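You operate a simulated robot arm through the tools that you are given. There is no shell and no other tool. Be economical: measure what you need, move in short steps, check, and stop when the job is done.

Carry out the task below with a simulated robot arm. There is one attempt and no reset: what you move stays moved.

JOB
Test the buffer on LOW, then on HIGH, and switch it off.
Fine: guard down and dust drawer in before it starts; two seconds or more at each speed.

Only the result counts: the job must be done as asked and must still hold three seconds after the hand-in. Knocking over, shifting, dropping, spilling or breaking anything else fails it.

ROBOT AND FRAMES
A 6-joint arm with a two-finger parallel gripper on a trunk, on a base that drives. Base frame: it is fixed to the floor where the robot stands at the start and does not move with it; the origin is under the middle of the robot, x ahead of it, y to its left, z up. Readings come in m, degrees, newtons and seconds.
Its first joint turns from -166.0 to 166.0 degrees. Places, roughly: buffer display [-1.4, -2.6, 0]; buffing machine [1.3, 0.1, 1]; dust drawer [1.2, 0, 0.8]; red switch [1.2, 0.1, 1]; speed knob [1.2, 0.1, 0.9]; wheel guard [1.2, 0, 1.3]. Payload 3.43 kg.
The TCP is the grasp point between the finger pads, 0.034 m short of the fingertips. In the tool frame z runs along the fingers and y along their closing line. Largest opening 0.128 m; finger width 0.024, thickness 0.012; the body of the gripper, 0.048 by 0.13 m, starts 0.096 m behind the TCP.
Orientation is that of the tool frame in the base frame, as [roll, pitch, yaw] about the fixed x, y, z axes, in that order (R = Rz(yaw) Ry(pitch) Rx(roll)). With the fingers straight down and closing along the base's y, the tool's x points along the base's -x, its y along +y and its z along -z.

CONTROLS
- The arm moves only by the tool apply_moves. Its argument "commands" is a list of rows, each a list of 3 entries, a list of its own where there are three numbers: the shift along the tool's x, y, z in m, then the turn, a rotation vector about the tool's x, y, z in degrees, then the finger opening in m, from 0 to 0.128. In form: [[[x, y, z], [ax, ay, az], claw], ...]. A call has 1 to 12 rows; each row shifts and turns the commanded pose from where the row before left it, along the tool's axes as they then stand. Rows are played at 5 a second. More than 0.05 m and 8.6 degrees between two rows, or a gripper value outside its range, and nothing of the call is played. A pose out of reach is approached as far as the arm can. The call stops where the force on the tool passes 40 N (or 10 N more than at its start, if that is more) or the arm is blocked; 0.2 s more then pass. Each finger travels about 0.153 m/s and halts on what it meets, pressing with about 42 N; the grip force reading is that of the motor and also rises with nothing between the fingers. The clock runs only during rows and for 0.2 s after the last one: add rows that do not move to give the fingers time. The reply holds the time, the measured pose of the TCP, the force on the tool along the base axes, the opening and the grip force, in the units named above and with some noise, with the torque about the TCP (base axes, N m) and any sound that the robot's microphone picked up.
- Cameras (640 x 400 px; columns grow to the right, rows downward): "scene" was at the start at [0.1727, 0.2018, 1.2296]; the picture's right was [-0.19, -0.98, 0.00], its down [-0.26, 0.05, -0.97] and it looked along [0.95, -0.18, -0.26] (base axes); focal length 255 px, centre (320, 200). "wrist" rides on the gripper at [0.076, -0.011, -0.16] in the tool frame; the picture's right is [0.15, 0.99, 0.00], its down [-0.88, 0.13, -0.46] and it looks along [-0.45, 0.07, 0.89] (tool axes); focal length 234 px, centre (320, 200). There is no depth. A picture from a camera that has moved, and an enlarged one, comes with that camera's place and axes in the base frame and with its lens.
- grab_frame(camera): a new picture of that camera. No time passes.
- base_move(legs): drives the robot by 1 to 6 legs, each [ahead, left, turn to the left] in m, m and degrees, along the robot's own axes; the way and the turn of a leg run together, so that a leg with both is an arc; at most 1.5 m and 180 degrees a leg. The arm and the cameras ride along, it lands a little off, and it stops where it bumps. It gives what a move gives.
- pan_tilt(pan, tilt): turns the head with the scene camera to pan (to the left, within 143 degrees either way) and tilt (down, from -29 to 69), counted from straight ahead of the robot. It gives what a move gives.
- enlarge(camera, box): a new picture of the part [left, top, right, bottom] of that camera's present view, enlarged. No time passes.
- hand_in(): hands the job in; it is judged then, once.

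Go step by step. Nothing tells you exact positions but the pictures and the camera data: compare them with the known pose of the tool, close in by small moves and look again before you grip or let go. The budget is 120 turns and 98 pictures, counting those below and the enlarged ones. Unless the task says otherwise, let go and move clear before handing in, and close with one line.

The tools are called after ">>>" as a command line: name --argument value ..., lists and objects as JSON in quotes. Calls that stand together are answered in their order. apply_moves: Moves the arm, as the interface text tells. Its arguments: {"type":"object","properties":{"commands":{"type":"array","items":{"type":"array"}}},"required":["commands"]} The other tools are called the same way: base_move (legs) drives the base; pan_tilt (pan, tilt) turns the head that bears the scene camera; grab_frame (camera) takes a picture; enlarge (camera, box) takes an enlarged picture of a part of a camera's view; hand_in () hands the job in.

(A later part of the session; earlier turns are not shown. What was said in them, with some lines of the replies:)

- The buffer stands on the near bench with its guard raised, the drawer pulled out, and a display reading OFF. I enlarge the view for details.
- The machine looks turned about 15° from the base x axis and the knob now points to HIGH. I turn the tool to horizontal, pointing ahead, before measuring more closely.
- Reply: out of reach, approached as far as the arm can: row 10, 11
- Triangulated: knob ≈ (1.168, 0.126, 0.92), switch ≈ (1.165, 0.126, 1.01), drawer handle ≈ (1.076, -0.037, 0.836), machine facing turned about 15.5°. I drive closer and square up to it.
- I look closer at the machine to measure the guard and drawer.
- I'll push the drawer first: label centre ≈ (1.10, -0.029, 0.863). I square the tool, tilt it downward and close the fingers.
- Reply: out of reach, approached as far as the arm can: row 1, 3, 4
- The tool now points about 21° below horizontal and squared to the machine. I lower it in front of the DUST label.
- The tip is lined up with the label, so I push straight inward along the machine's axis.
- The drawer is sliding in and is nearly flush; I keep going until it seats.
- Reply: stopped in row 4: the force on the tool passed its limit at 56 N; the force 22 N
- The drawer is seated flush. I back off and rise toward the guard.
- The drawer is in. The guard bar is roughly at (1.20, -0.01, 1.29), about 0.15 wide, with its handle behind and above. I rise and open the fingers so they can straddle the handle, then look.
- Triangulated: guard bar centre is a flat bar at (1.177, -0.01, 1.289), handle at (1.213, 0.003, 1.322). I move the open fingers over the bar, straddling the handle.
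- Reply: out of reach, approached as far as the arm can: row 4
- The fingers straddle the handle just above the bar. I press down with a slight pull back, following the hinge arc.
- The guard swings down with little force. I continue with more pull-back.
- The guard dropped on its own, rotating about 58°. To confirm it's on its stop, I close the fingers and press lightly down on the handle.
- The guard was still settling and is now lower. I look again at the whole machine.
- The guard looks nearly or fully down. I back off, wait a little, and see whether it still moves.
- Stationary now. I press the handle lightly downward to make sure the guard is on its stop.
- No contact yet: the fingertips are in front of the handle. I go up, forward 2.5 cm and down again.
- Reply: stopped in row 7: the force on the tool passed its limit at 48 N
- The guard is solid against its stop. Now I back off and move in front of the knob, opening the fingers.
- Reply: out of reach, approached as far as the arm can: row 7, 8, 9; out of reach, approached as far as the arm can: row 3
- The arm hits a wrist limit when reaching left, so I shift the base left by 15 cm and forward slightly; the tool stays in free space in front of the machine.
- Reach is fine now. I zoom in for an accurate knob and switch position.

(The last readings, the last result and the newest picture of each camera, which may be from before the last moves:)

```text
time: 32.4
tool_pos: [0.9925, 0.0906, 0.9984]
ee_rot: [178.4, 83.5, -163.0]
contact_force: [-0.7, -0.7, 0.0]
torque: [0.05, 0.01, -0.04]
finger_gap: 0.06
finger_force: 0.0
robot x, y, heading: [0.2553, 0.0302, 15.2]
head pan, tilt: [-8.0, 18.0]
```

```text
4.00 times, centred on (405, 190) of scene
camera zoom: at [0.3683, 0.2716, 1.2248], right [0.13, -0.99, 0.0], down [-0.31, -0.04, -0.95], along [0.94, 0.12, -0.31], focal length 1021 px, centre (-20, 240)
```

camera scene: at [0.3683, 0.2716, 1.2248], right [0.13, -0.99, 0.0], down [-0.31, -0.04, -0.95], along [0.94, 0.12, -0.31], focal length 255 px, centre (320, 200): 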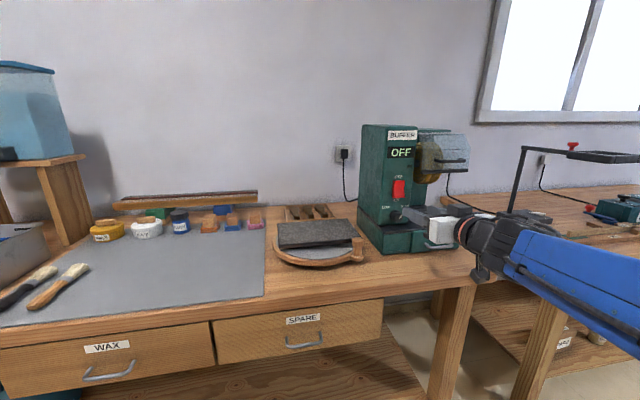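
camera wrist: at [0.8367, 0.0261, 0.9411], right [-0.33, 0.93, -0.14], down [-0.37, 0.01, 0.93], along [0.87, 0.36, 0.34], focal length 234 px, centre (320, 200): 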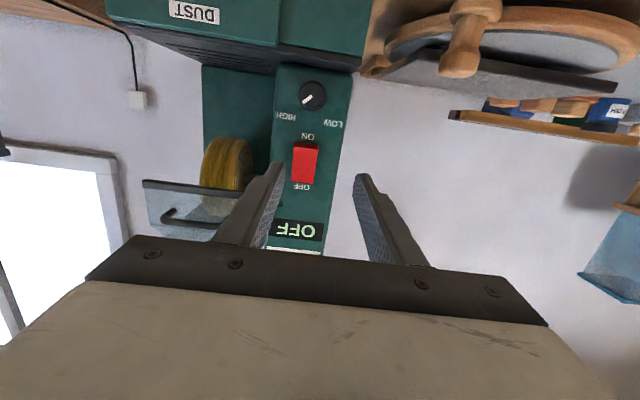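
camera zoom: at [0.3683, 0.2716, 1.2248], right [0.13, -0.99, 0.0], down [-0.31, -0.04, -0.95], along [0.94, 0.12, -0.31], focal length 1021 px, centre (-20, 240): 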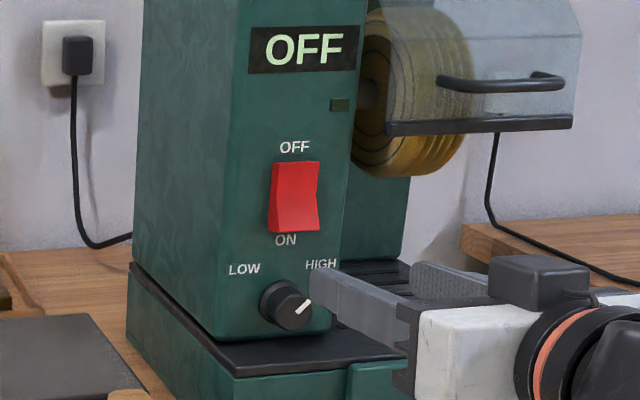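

Knob front centre ≈ (1.137, 0.1215, 0.925), switch centre ≈ (1.154, 0.127, 1.012), face yaw ≈ 16.5°. I level the tool and pre-roll it so I can turn the knob counter-clockwise.

>>> apply_moves --commands '[[[0, 0, 0], [2.2, -6, 0], 0.05], [[0, 0, 0], [0, 0, 0], 0.05], [[0, 0, 0], [0, 0, 8.5], 0.05], [[0, 0, 0], [0, 0, 8.5], 0.05], [[0, 0, 0], [0, 0, 8.5], 0.05], [[0, 0, 0], [0, 0, 8.5], 0.05], [[0, 0, 0], [0, 0, 0], 0.05]]'

>>> grab_frame --camera "wrist"

```text
time: 34.0
tool_pos: [0.9917, 0.0922, 0.9984]
ee_rot: [91.3, 55.8, 107.4]
contact_force: [0.2, -0.7, 0.1]
torque: [0.01, -0.03, 0.04]
finger_gap: 0.0501
finger_force: 0.0
robot x, y, heading: [0.2521, 0.0302, 15.5]
head pan, tilt: [-8.0, 18.0]
```

```text
56 pictures are left
camera wrist: at [0.8286, 0.0777, 0.9313], right [-0.25, 0.87, 0.43], down [-0.32, -0.5, 0.81], along [0.91, 0.06, 0.4], focal length 234 px, centre (320, 200)
```

wrist: 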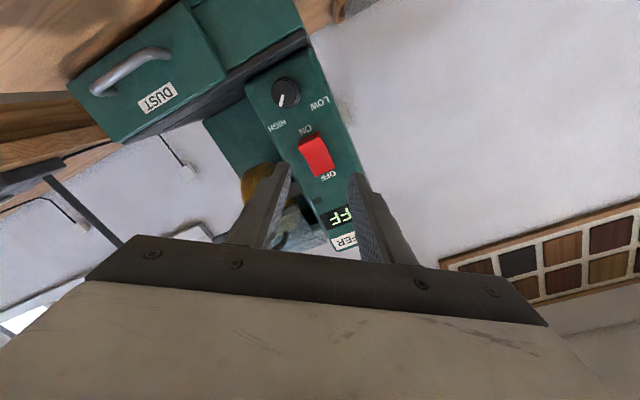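

The tool is level and aligned. I move onto the knob axis, about 6 cm short.

>>> apply_moves --commands '[[[0.0174, -0.017, 0.0233], [0, 0, 0], 0.05], [[0.0174, -0.017, 0.0233], [0, 0, 0], 0.05], [[0.0174, -0.017, 0.0233], [0, 0, 0], 0.05], [[0, 0, 0], [0, 0, 0], 0.05]]'

>>> grab_frame --camera "wrist"

>>> enlarge --camera "scene" --box '[350, 140, 460, 240]'

```text
time: 35.0
tool_pos: [1.0604, 0.0971, 0.929]
ee_rot: [91.3, 55.9, 107.3]
contact_force: [0.3, -0.6, 0.1]
torque: [0.0, -0.02, -0.02]
finger_gap: 0.0503
finger_force: 0.1
robot x, y, heading: [0.2563, 0.0217, 15.2]
head pan, tilt: [-8.0, 18.0]
```

```text
55 pictures are left
camera wrist: at [0.8983, 0.0844, 0.8604], right [-0.25, 0.87, 0.43], down [-0.32, -0.49, 0.81], along [0.91, 0.06, 0.4], focal length 234 px, centre (320, 200)
```

wrist: 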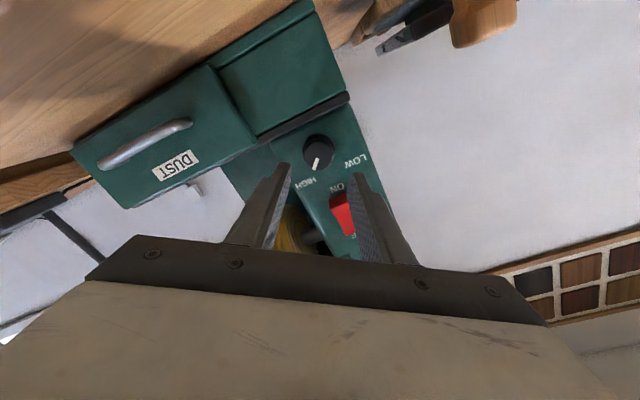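

```text
4.00 times, centred on (405, 190) of scene
camera zoom: at [0.3681, 0.2716, 1.2248], right [0.13, -0.99, 0.0], down [-0.31, -0.04, -0.95], along [0.94, 0.12, -0.31], focal length 1021 px, centre (-20, 240)
```

zoom: 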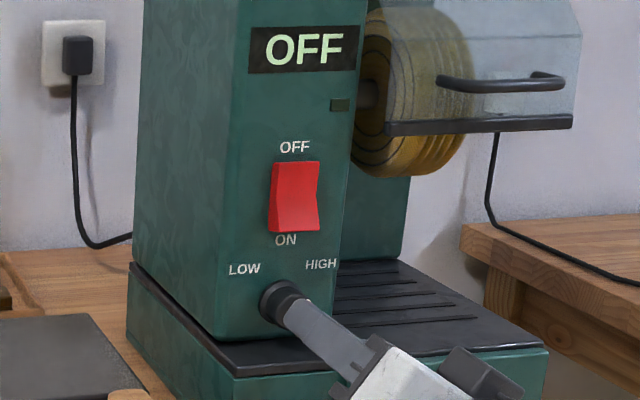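

I double-check the alignment with zoomed views before closing in.

>>> enlarge --camera "wrist" --box '[250, 110, 390, 250]'

>>> enlarge --camera "scene" --box '[380, 195, 440, 235]'

```text
2.86 times, centred on (320, 180) of wrist
camera zoom: at [0.8983, 0.0844, 0.8604], right [-0.25, 0.87, 0.43], down [-0.32, -0.49, 0.81], along [0.91, 0.06, 0.4], focal length 669 px, centre (320, 257)
```

zoom: 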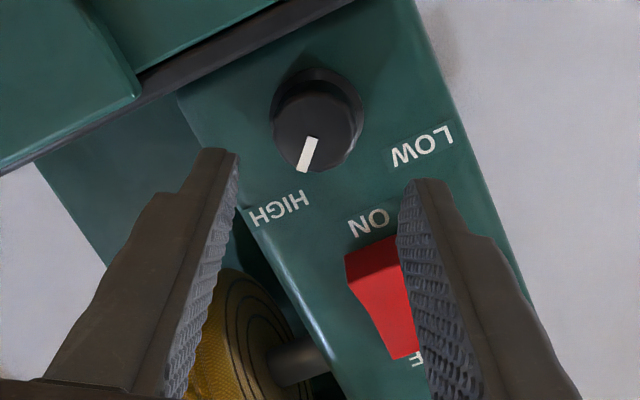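

```text
10.00 times, centred on (410, 215) of scene
camera zoom: at [0.3681, 0.2716, 1.2248], right [0.13, -0.99, 0.0], down [-0.31, -0.04, -0.95], along [0.94, 0.12, -0.31], focal length 2552 px, centre (-580, 50)
```

zoom: 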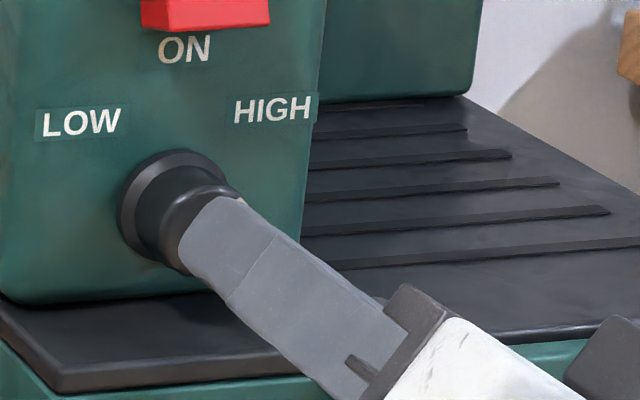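

The knob sits about 6 mm toward tool +x; I correct that and advance around the knob.

>>> apply_moves --commands '[[[0.003, 0, 0.0205], [0, 0, 0], 0.05], [[0.003, 0, 0.0205], [0, 0, 0], 0.05], [[0, 0, 0.021], [0, 0, 0], 0.05], [[0, 0, 0], [0, 0, 0], 0.05]]'

>>> enlarge --camera "wrist" --box '[250, 110, 390, 250]'

>>> enlarge --camera "scene" --box '[380, 195, 440, 235]'

```text
time: 36.0
tool_pos: [1.1222, 0.1191, 0.9226]
ee_rot: [91.1, 55.9, 107.3]
contact_force: [-0.1, 0.8, 0.3]
torque: [-0.01, 0.0, 0.0]
finger_gap: 0.05
finger_force: 0.0
robot x, y, heading: [0.2544, 0.031, 15.0]
head pan, tilt: [-8.0, 18.0]
```

```text
2.86 times, centred on (320, 180) of wrist
camera zoom: at [0.9574, 0.1055, 0.8542], right [-0.25, 0.87, 0.43], down [-0.32, -0.5, 0.81], along [0.91, 0.06, 0.4], focal length 669 px, centre (320, 257)
```

zoom: 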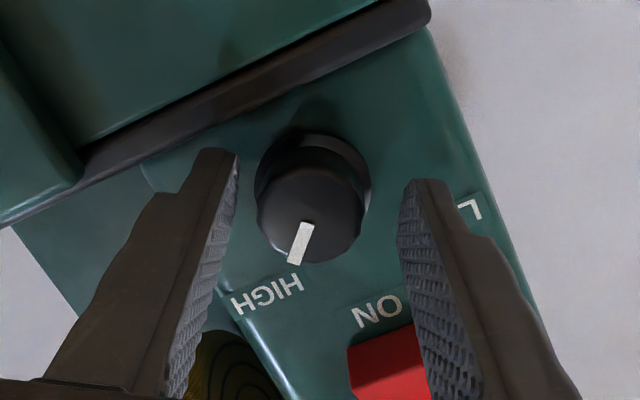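

```text
10.00 times, centred on (410, 215) of scene
camera zoom: at [0.3682, 0.2716, 1.2248], right [0.13, -0.99, 0.0], down [-0.31, -0.04, -0.95], along [0.94, 0.12, -0.31], focal length 2552 px, centre (-580, 50)
```

zoom: 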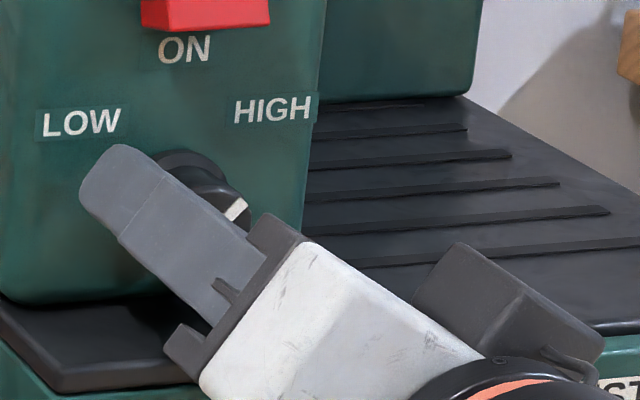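

Centred in x, 2.7 mm off in y. I correct and close on the knob.

>>> apply_moves --commands '[[[0, -0.0027, 0.001], [0, 0, 0], 0.05], [[0, 0, 0], [0, 0, 0], 0.04], [[0, 0, 0], [0, 0, 0], 0.03], [[0, 0, 0], [0, 0, 0], 0.03]]'

>>> enlarge --camera "wrist" --box '[250, 110, 390, 250]'

```text
time: 37.0
tool_pos: [1.1222, 0.1175, 0.9186]
ee_rot: [91.0, 56.0, 107.3]
contact_force: [-1.8, 10.0, 6.9]
torque: [-0.13, 0.12, 0.64]
finger_gap: 0.0347
finger_force: 44.8
robot x, y, heading: [0.2534, 0.027, 15.2]
head pan, tilt: [-8.0, 18.0]
```

```text
2.86 times, centred on (320, 180) of wrist
camera zoom: at [0.9588, 0.104, 0.8524], right [-0.25, 0.87, 0.43], down [-0.32, -0.49, 0.81], along [0.91, 0.06, 0.4], focal length 669 px, centre (320, 257)
```

zoom: 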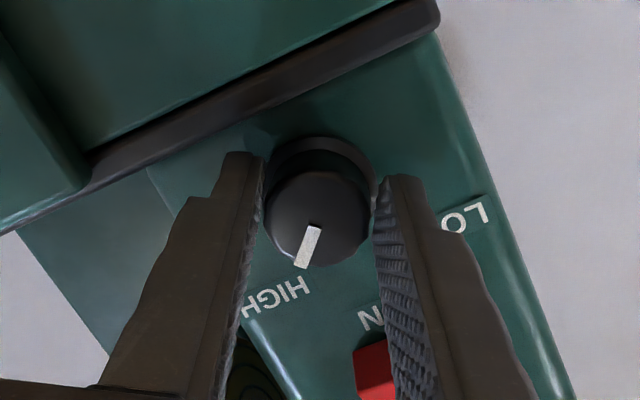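

Gripped. I relieve the side force and turn the knob counter-clockwise toward LOW.

>>> apply_moves --commands '[[[0, 0.0015, 0], [0, 0, 0], 0.03], [[0, 0, 0], [0, 0, -8], 0.03], [[0, 0, 0], [0, 0, -8], 0.03], [[0, 0, 0], [0, 0, -8], 0.03], [[0, 0, 0], [0, 0, -8], 0.03], [[0, 0, 0], [0, 0, -8], 0.03]]'

>>> enlarge --camera "wrist" --box '[250, 110, 390, 250]'

```text
time: 38.4
tool_pos: [1.122, 0.1145, 0.9187]
ee_rot: [-96.3, 84.0, -80.1]
contact_force: [0.7, -21.4, 1.3]
torque: [0.36, -0.93, -0.73]
finger_gap: 0.0343
finger_force: 45.2
robot x, y, heading: [0.2571, 0.0262, 15.0]
head pan, tilt: [-8.0, 18.0]
```

```text
2.86 times, centred on (320, 180) of wrist
camera zoom: at [0.9731, 0.0524, 0.8469], right [-0.27, 0.93, -0.25], down [-0.49, 0.09, 0.87], along [0.83, 0.36, 0.43], focal length 669 px, centre (320, 257)
```

zoom: 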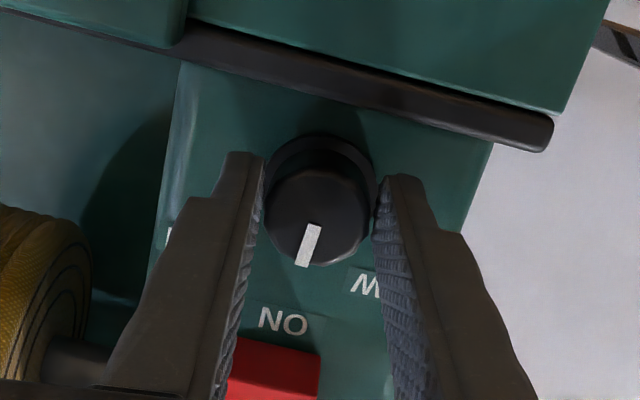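

The knob turns with the grip (40° so far). I relieve the side load and continue.

>>> apply_moves --commands '[[[0, -0.002, 0], [0, 0, 0], 0.03], [[0, 0, 0], [0, 0, -8], 0.03], [[0, 0, 0], [0, 0, -8], 0.03], [[0, 0, 0], [0, 0, -8], 0.03], [[0, 0, 0], [0, 0, -8], 0.03]]'

>>> enlarge --camera "wrist" --box '[250, 110, 390, 250]'

```text
time: 39.5
tool_pos: [1.1235, 0.1136, 0.9201]
ee_rot: [-91.1, 51.9, -74.6]
contact_force: [-7.3, -35.4, 1.6]
torque: [0.21, -0.5, -1.0]
finger_gap: 0.0344
finger_force: 44.7
robot x, y, heading: [0.2554, 0.0253, 15.3]
head pan, tilt: [-8.0, 18.0]
```

```text
2.86 times, centred on (320, 180) of wrist
camera zoom: at [0.9839, 0.0159, 0.8689], right [-0.2, 0.66, -0.72], down [-0.61, 0.49, 0.62], along [0.77, 0.57, 0.3], focal length 669 px, centre (320, 257)
```

zoom: 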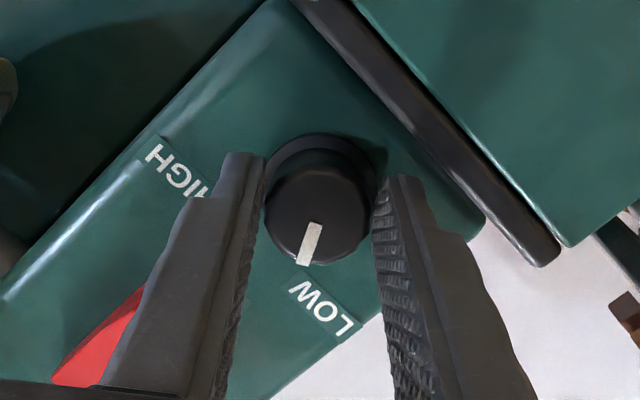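

About 72° done; the pointer is close to LOW. I relieve the side load and turn the last bit.

>>> apply_moves --commands '[[[0.0025, -0.0031, 0], [0, 0, 0], 0.03], [[0, 0, 0], [0, 0, -6], 0.03], [[0, 0, 0], [0, 0, -6], 0.03], [[0, 0, 0], [0, 0, -6], 0.03]]'

>>> enlarge --camera "wrist" --box '[250, 110, 390, 250]'

```text
time: 40.5
tool_pos: [1.1237, 0.1129, 0.9206]
ee_rot: [-90.7, 34.0, -73.9]
contact_force: [-25.4, 9.8, 5.7]
torque: [0.51, 0.21, 0.21]
finger_gap: 0.034
finger_force: 45.0
robot x, y, heading: [0.2569, 0.0253, 15.1]
head pan, tilt: [-8.0, 18.0]
```

```text
2.86 times, centred on (320, 180) of wrist
camera zoom: at [0.9888, 0.0014, 0.889], right [-0.13, 0.41, -0.9], down [-0.66, 0.64, 0.39], along [0.74, 0.65, 0.19], focal length 669 px, centre (320, 257)
```

zoom: 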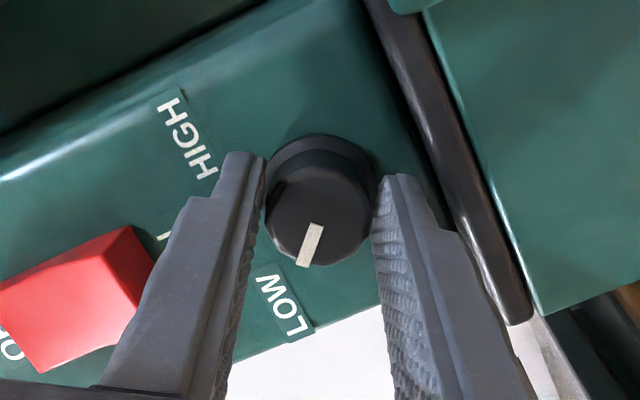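

The pointer now points at LOW. I release with a small opening, retreat straight back and check.

>>> apply_moves --commands '[[[0, 0, 0], [0, 0, 0], 0.042], [[0, 0, 0], [0, 0, 0], 0.042], [[0, 0, -0.02], [0, 0, 0], 0.042], [[0, 0, -0.02], [0, 0, 0], 0.042], [[0, 0, -0.02], [0, 0, 0], 0.042], [[0, 0, 0], [0, 0, 0], 0.042]]'

>>> grab_frame --camera "wrist"

>>> enlarge --camera "scene" --box '[350, 140, 460, 240]'

```text
time: 42.0
tool_pos: [1.0656, 0.0949, 0.9196]
ee_rot: [-90.9, 34.0, -74.2]
contact_force: [0.8, 0.6, -0.5]
torque: [0.0, -0.04, 0.01]
finger_gap: 0.0419
finger_force: 0.1
robot x, y, heading: [0.2559, 0.0277, 15.3]
head pan, tilt: [-8.0, 18.0]
```

```text
45 pictures are left
camera wrist: at [0.9306, -0.0155, 0.8881], right [-0.13, 0.41, -0.9], down [-0.66, 0.64, 0.39], along [0.74, 0.64, 0.19], focal length 234 px, centre (320, 200)
```

wrist: 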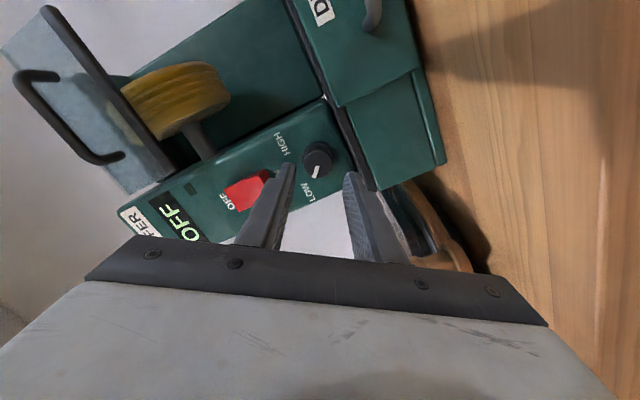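

```text
4.00 times, centred on (405, 190) of scene
camera zoom: at [0.3682, 0.2716, 1.2248], right [0.13, -0.99, 0.0], down [-0.31, -0.04, -0.95], along [0.94, 0.12, -0.31], focal length 1021 px, centre (-20, 240)
```

zoom: 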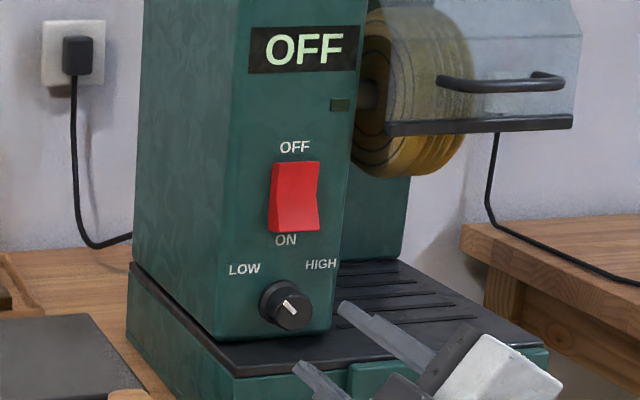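

The knob points to LOW and the drawer and guard are in place. I close the fingers and move in front of the lower (ON) half of the switch.

>>> apply_moves --commands '[[[-0.0113, -0.0137, 0.0042], [0, 0, 0], 0.02], [[-0.0113, -0.0137, 0.0042], [0, 0, 0], 0], [[-0.0113, -0.0137, 0.0042], [0, 0, 0], 0], [[-0.0113, -0.0137, 0.0042], [0, 0, 0], 0], [[0, 0, 0], [0, 0, 0], 0]]'

>>> enlarge --camera "wrist" --box '[230, 90, 410, 250]'

>>> enlarge --camera "scene" --box '[350, 140, 460, 240]'

```text
time: 43.1
tool_pos: [1.0801, 0.1065, 0.9921]
ee_rot: [-90.8, 34.1, -74.0]
contact_force: [-0.6, 0.4, 0.4]
torque: [0.02, 0.01, -0.01]
finger_gap: 0.0
finger_force: 33.1
robot x, y, heading: [0.2557, 0.0258, 15.6]
head pan, tilt: [-8.0, 18.0]
```

```text
2.50 times, centred on (320, 170) of wrist
camera zoom: at [0.9456, -0.0042, 0.9601], right [-0.13, 0.41, -0.9], down [-0.66, 0.64, 0.39], along [0.74, 0.64, 0.19], focal length 585 px, centre (320, 275)
```

zoom: 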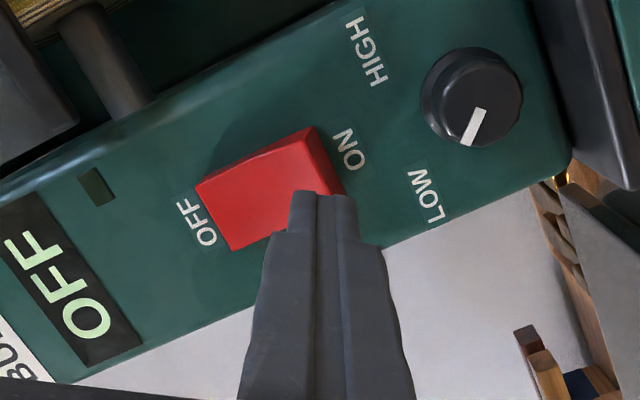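

```text
4.00 times, centred on (405, 190) of scene
camera zoom: at [0.3682, 0.2716, 1.2248], right [0.13, -0.99, 0.0], down [-0.31, -0.04, -0.95], along [0.94, 0.12, -0.31], focal length 1021 px, centre (-20, 240)
```

zoom: 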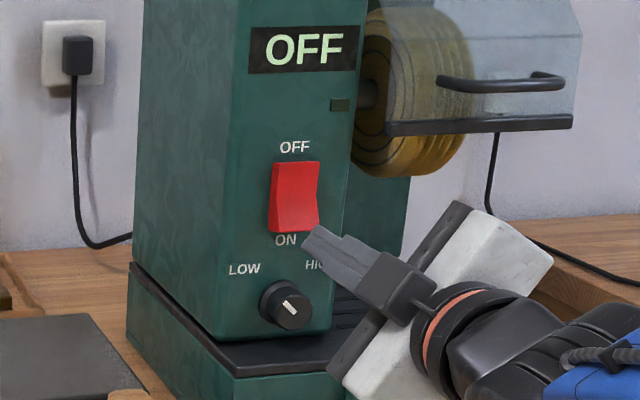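

The rocker's ON end sticks out. I shift a few mm toward the middle of its ON half and press.

>>> apply_moves --commands '[[[0.0056, -0.006, 0.006], [0, 0, 0], 0], [[0, 0, 0.008], [0, 0, 0], 0], [[0, 0, 0.008], [0, 0, 0], 0], [[0, 0, 0.007], [0, 0, 0], 0], [[0, 0, 0.006], [0, 0, 0], 0], [[0, 0, 0.005], [0, 0, 0], 0], [[0, 0, 0.004], [0, 0, 0], 0], [[0, 0, 0.004], [0, 0, 0], 0]]'

>>> enlarge --camera "scene" --box '[350, 110, 460, 240]'

```text
time: 44.9
tool_pos: [1.1227, 0.1104, 0.9917]
ee_rot: [-90.9, 34.0, -74.2]
contact_force: [-15.9, -4.6, 3.7]
torque: [0.05, -0.1, 0.25]
finger_gap: 0.0
finger_force: 33.2
robot x, y, heading: [0.2554, 0.0284, 15.3]
head pan, tilt: [-8.0, 18.0]
stopped in row 8: the force on the tool passed its limit at 51 N (the readings are from after the stop); the commanded pose is now the measured one
```

```text
3.08 times, centred on (405, 175) of scene
camera zoom: at [0.367, 0.2712, 1.2249], right [0.13, -0.99, 0.0], down [-0.31, -0.04, -0.95], along [0.94, 0.12, -0.31], focal length 785 px, centre (58, 277)
```

zoom: 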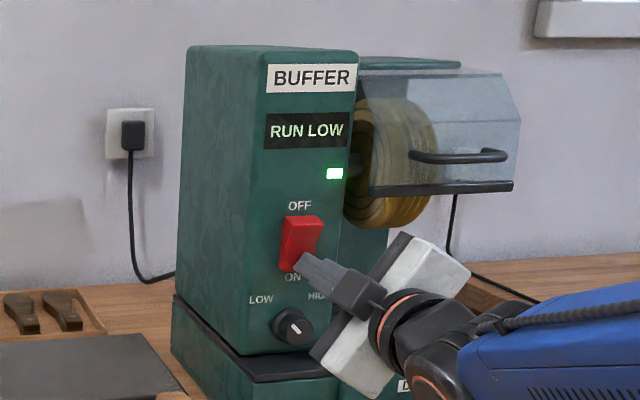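

The display reads RUN LOW. I retreat, letting it run, and return to the knob axis at the same roll.

>>> apply_moves --commands '[[[0, 0, -0.02], [0, 0, 0], 0], [[0, 0, -0.02], [0, 0, 0], 0], [[0, 0, -0.015], [0, 0, 0], 0], [[0.0095, 0.0149, -0.001], [0, 0, 0], 0.043], [[0.0095, 0.0149, -0.001], [0, 0, 0], 0.043], [[0.0095, 0.0149, -0.001], [0, 0, 0], 0.043], [[0.0095, 0.0149, -0.001], [0, 0, 0], 0.043], [[0, 0, 0], [0, 0, 0], 0.043], [[0, 0, 0], [0, 0, 0], 0.043], [[0, 0, 0], [0, 0, 0], 0.043], [[0, 0, 0], [0, 0, 0], 0.043]]'

>>> enlarge --camera "wrist" --box '[230, 90, 410, 250]'

>>> enlarge --camera "scene" --box '[350, 110, 460, 240]'

```text
time: 47.3
tool_pos: [1.0677, 0.0962, 0.921]
ee_rot: [-91.0, 34.1, -74.2]
contact_force: [0.0, -0.4, -0.5]
torque: [0.05, -0.02, 0.0]
finger_gap: 0.043
finger_force: 0.2
robot x, y, heading: [0.2581, 0.0257, 15.3]
head pan, tilt: [-8.0, 18.0]
```

```text
2.50 times, centred on (320, 170) of wrist
camera zoom: at [0.9323, -0.0154, 0.89], right [-0.13, 0.41, -0.9], down [-0.66, 0.64, 0.39], along [0.74, 0.64, 0.18], focal length 585 px, centre (320, 275)
```

zoom: 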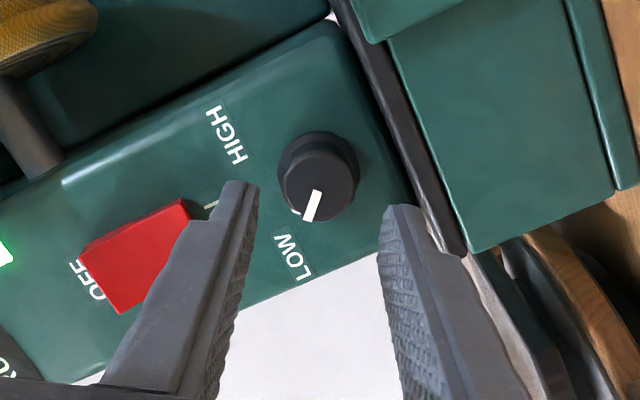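

```text
3.08 times, centred on (405, 175) of scene
camera zoom: at [0.3678, 0.2714, 1.2248], right [0.13, -0.99, 0.0], down [-0.31, -0.04, -0.95], along [0.94, 0.12, -0.31], focal length 785 px, centre (58, 277)
```

zoom: 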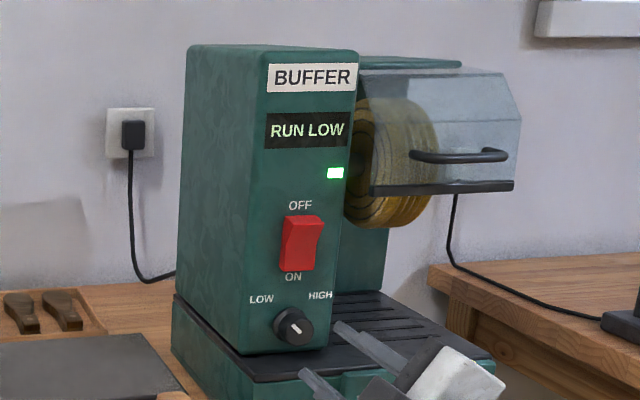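

RUN LOW has been up well over two seconds, and the knob is on the tool axis. I advance and grip it.

>>> apply_moves --commands '[[[0, 0, 0.0195], [0, 0, 0], 0.043], [[0, 0, 0.0195], [0, 0, 0], 0.043], [[0, 0, 0.0195], [0, 0, 0], 0.043], [[0, 0, 0], [0, 0, 0], 0.036], [[0, 0, 0], [0, 0, 0], 0.03], [[0, 0, 0], [0, 0, 0], 0.03]]'

>>> enlarge --camera "wrist" --box '[250, 110, 390, 250]'

```text
time: 48.7
tool_pos: [1.123, 0.112, 0.9198]
ee_rot: [-91.0, 34.0, -74.2]
contact_force: [-2.1, 3.8, -5.9]
torque: [-0.05, 0.24, 0.0]
finger_gap: 0.0346
finger_force: 45.1
robot x, y, heading: [0.2559, 0.028, 15.2]
head pan, tilt: [-8.0, 18.0]
```

```text
2.86 times, centred on (320, 180) of wrist
camera zoom: at [0.9891, 0.0017, 0.8897], right [-0.13, 0.41, -0.9], down [-0.66, 0.64, 0.39], along [0.74, 0.64, 0.18], focal length 669 px, centre (320, 257)
```

zoom: 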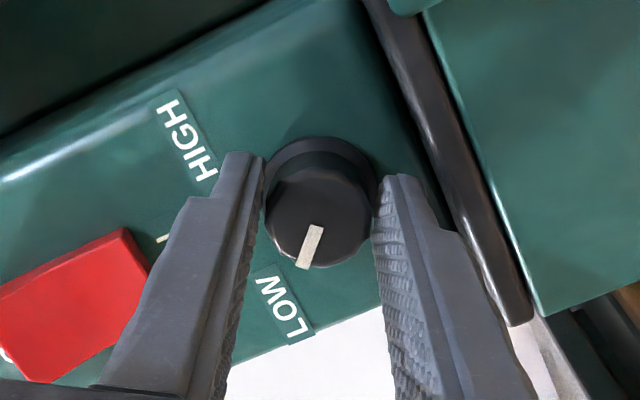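

Good grip. I turn clockwise toward HIGH.

>>> apply_moves --commands '[[[0, 0, 0], [0, 0, 8], 0.03], [[0, 0, 0], [0, 0, 8], 0.03], [[0, 0, 0], [0, 0, 8], 0.03], [[0, 0, 0], [0, 0, 8], 0.03]]'

```text
time: 49.7
tool_pos: [1.1229, 0.1143, 0.9198]
ee_rot: [-92.2, 65.9, -75.8]
contact_force: [-21.6, 17.2, -15.8]
torque: [-0.44, 1.12, 0.74]
finger_gap: 0.0345
finger_force: 45.0
robot x, y, heading: [0.2591, 0.0286, 15.1]
head pan, tilt: [-8.0, 18.0]
```

>>> apply_moves --commands '[[[0.0004, 0.0029, -0.001], [0, 0, 0], 0.03], [[0, 0, 0], [0, 0, 8], 0.03], [[0, 0, 0], [0, 0, 8], 0.03], [[0, 0, 0], [0, 0, 8], 0.03], [[0, 0, 0], [0, 0, 8], 0.03]]'

>>> enlarge --camera "wrist" --box '[250, 110, 390, 250]'

>>> enlarge --camera "scene" --box '[350, 110, 460, 240]'

```text
time: 50.9
tool_pos: [1.1212, 0.1165, 0.9197]
ee_rot: [95.5, 81.8, 111.9]
contact_force: [-4.8, 25.8, -8.9]
torque: [-0.38, 0.91, 1.12]
finger_gap: 0.0344
finger_force: 44.6
robot x, y, heading: [0.2505, 0.0254, 15.5]
head pan, tilt: [-8.0, 18.0]
```

```text
2.86 times, centred on (320, 180) of wrist
camera zoom: at [0.9677, 0.0704, 0.8447], right [-0.28, 0.96, -0.01], down [-0.43, -0.12, 0.9], along [0.86, 0.25, 0.44], focal length 669 px, centre (320, 257)
```

zoom: 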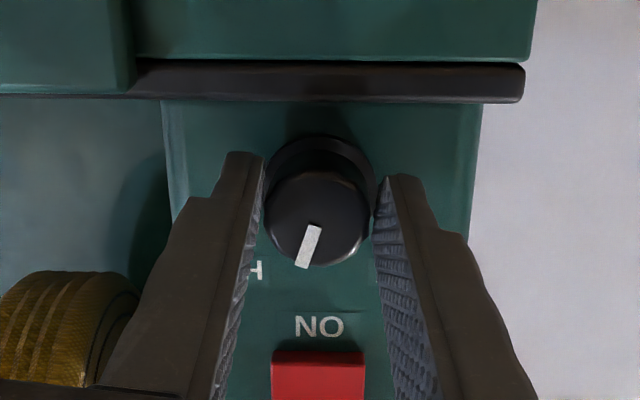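

```text
3.08 times, centred on (405, 175) of scene
camera zoom: at [0.3679, 0.2725, 1.2246], right [0.13, -0.99, 0.0], down [-0.31, -0.04, -0.95], along [0.94, 0.12, -0.31], focal length 785 px, centre (58, 277)
```

zoom: 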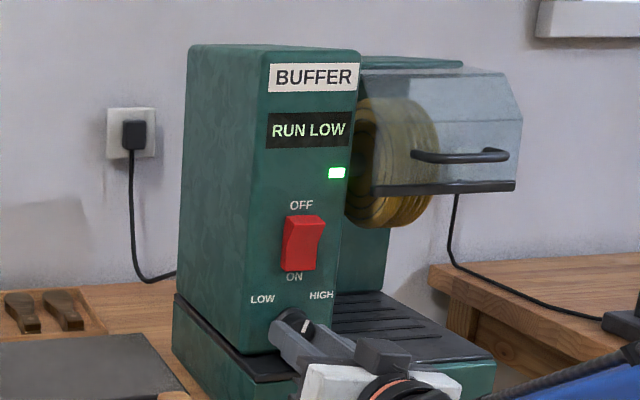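

Halfway; still RUN LOW. I relieve the side load and turn the remaining ~28°.

>>> apply_moves --commands '[[[0.001, 0.003, 0], [0, 0, 0], 0.03], [[0, 0, 0], [0, 0, 7], 0.03], [[0, 0, 0], [0, 0, 7], 0.03], [[0, 0.001, 0], [0, 0, 7], 0.03], [[0, 0.001, 0], [0, 0, 7], 0.03]]'

>>> enlarge --camera "wrist" --box '[250, 110, 390, 250]'

>>> enlarge --camera "scene" --box '[350, 110, 460, 240]'

```text
time: 52.1
tool_pos: [1.12, 0.1175, 0.9182]
ee_rot: [91.3, 53.8, 107.2]
contact_force: [8.1, -17.0, 5.1]
torque: [-0.37, -0.09, -0.67]
finger_gap: 0.0341
finger_force: 45.3
robot x, y, heading: [0.2563, 0.0261, 15.4]
head pan, tilt: [-8.0, 18.0]
```

```text
2.86 times, centred on (320, 180) of wrist
camera zoom: at [0.9567, 0.1072, 0.8539], right [-0.24, 0.85, 0.47], down [-0.31, -0.52, 0.79], along [0.92, 0.04, 0.39], focal length 669 px, centre (320, 257)
```

zoom: 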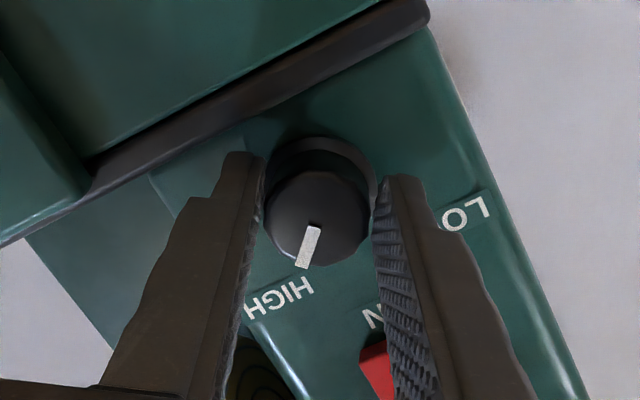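

```text
3.08 times, centred on (405, 175) of scene
camera zoom: at [0.3681, 0.2706, 1.225], right [0.13, -0.99, 0.0], down [-0.31, -0.04, -0.95], along [0.94, 0.12, -0.31], focal length 785 px, centre (58, 277)
```

zoom: 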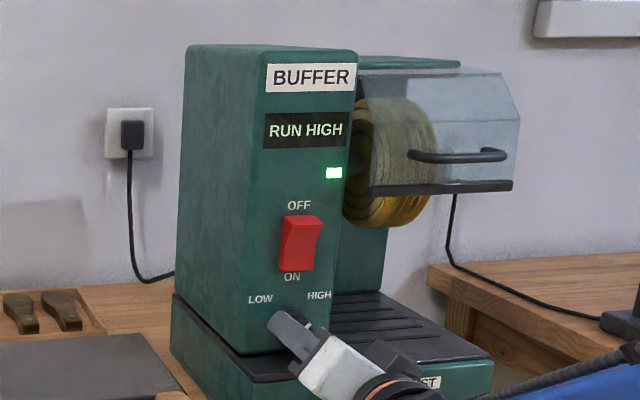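

The display reads RUN HIGH. I release, retreat and move in front of the upper (OFF) half of the switch while it runs.

>>> apply_moves --commands '[[[0, 0, 0], [0, 0, 0], 0.044], [[0, 0, 0], [0, 0, 0], 0.044], [[0, 0, -0.02], [0, 0, 0], 0.044], [[0, 0, -0.02], [0, 0, 0], 0.044], [[0, 0, -0.02], [0, 0, 0], 0.044], [[-0.0233, 0.0165, 0.003], [0, 0, 0], 0.02], [[-0.0233, 0.0165, 0.003], [0, 0, 0], 0], [[-0.0233, 0.0165, 0.003], [0, 0, 0], 0], [[-0.0233, 0.0165, 0.003], [0, 0, 0], 0], [[0, 0, 0], [0, 0, 0], 0], [[0, 0, 0], [0, 0, 0], 0], [[0, 0, 0], [0, 0, 0], 0]]'

>>> enlarge --camera "wrist" --box '[230, 90, 410, 250]'

>>> enlarge --camera "scene" --box '[350, 110, 460, 240]'

```text
time: 54.7
tool_pos: [1.0749, 0.1048, 1.0341]
ee_rot: [91.3, 54.0, 107.3]
contact_force: [0.6, 0.3, 0.3]
torque: [0.06, -0.01, 0.01]
finger_gap: 0.0001
finger_force: 32.9
robot x, y, heading: [0.2553, 0.0288, 15.3]
head pan, tilt: [-8.0, 18.0]
```

```text
2.50 times, centred on (320, 170) of wrist
camera zoom: at [0.9116, 0.0936, 0.9693], right [-0.24, 0.85, 0.46], down [-0.31, -0.52, 0.8], along [0.92, 0.05, 0.39], focal length 585 px, centre (320, 275)
```

zoom: 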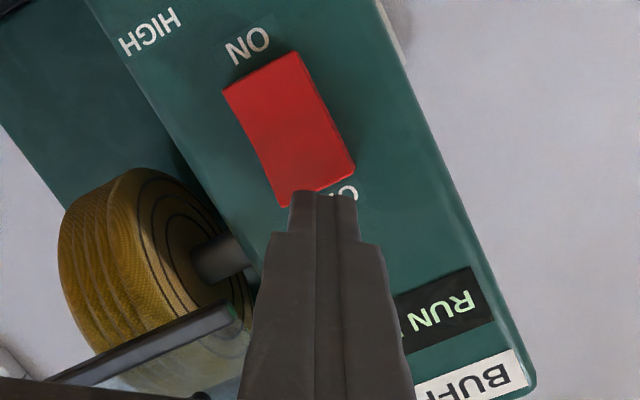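

```text
3.08 times, centred on (405, 175) of scene
camera zoom: at [0.3678, 0.2715, 1.2248], right [0.13, -0.99, 0.0], down [-0.31, -0.04, -0.95], along [0.94, 0.12, -0.31], focal length 785 px, centre (58, 277)
```

zoom: 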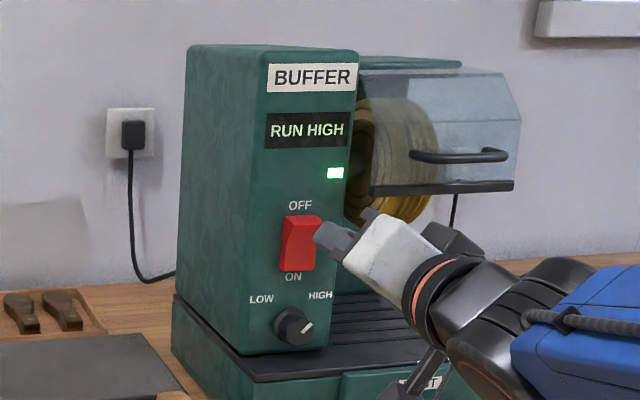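

RUN HIGH has held over two seconds. I shift onto the OFF half and press.

>>> apply_moves --commands '[[[0.008, -0.004, 0.008], [0, 0, 0], 0], [[0, 0, 0.009], [0, 0, 0], 0], [[0, 0, 0.009], [0, 0, 0], 0], [[0, 0, 0.008], [0, 0, 0], 0], [[0, 0, 0.006], [0, 0, 0], 0], [[0, 0, 0.005], [0, 0, 0], 0], [[0, 0, 0.004], [0, 0, 0], 0], [[0, 0, 0.004], [0, 0, 0], 0]]'

>>> enlarge --camera "scene" --box '[350, 110, 460, 240]'

```text
time: 56.4
tool_pos: [1.1205, 0.1195, 1.0242]
ee_rot: [91.3, 54.0, 107.2]
contact_force: [-18.4, -5.4, 1.9]
torque: [-0.04, 0.14, 0.01]
finger_gap: 0.0004
finger_force: 33.1
robot x, y, heading: [0.2534, 0.0306, 15.3]
head pan, tilt: [-8.0, 18.0]
stopped in row 8: the force on the tool passed its limit at 50 N (the readings are from after the stop); the commanded pose is now the measured one
```

```text
3.08 times, centred on (405, 175) of scene
camera zoom: at [0.3665, 0.2711, 1.2249], right [0.13, -0.99, 0.0], down [-0.31, -0.04, -0.95], along [0.94, 0.12, -0.31], focal length 785 px, centre (58, 277)
```

zoom: 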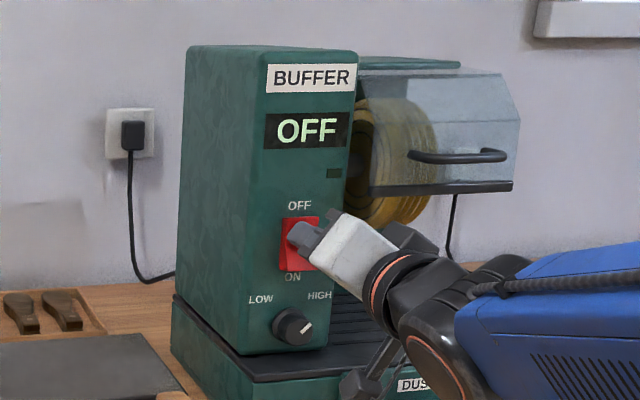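

The display reads OFF again. I back straight away and take a final look.

>>> apply_moves --commands '[[[0, 0, -0.02], [0, 0, 0], 0], [[0, 0, -0.025], [0, 0, 0], 0], [[0, 0, -0.025], [0, 0, 0], 0], [[0, 0, -0.025], [0, 0, 0], 0], [[0, 0, 0], [0, 0, 0], 0]]'

>>> grab_frame --camera "scene"

```text
time: 57.6
tool_pos: [1.0318, 0.0919, 1.0242]
ee_rot: [91.5, 54.0, 107.4]
contact_force: [-0.1, 0.6, 0.7]
torque: [-0.01, 0.04, 0.02]
finger_gap: 0.0
finger_force: 33.0
robot x, y, heading: [0.253, 0.0297, 15.5]
head pan, tilt: [-8.0, 18.0]
```

```text
30 pictures are left
camera scene: at [0.3675, 0.2714, 1.2248], right [0.13, -0.99, 0.0], down [-0.31, -0.04, -0.95], along [0.94, 0.12, -0.31], focal length 255 px, centre (320, 200)
```

scene: 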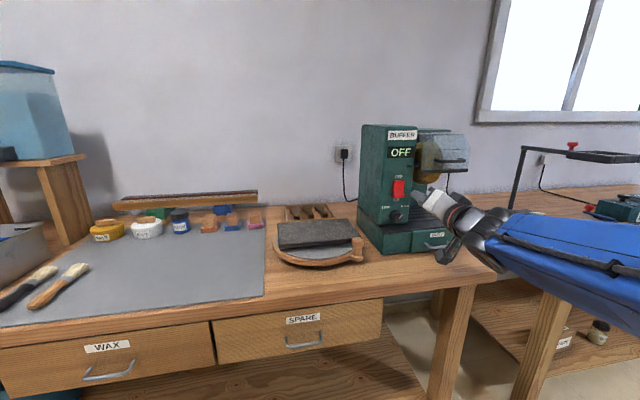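

The buffer is off, the guard is down, the drawer is in, and the arm is clear, so I hand in.

>>> hand_in

```text
The job is handed in.
```

The buffer ran on LOW and then on HIGH, each for more than two seconds with the guard down and the dust drawer in, and it is now switched off.
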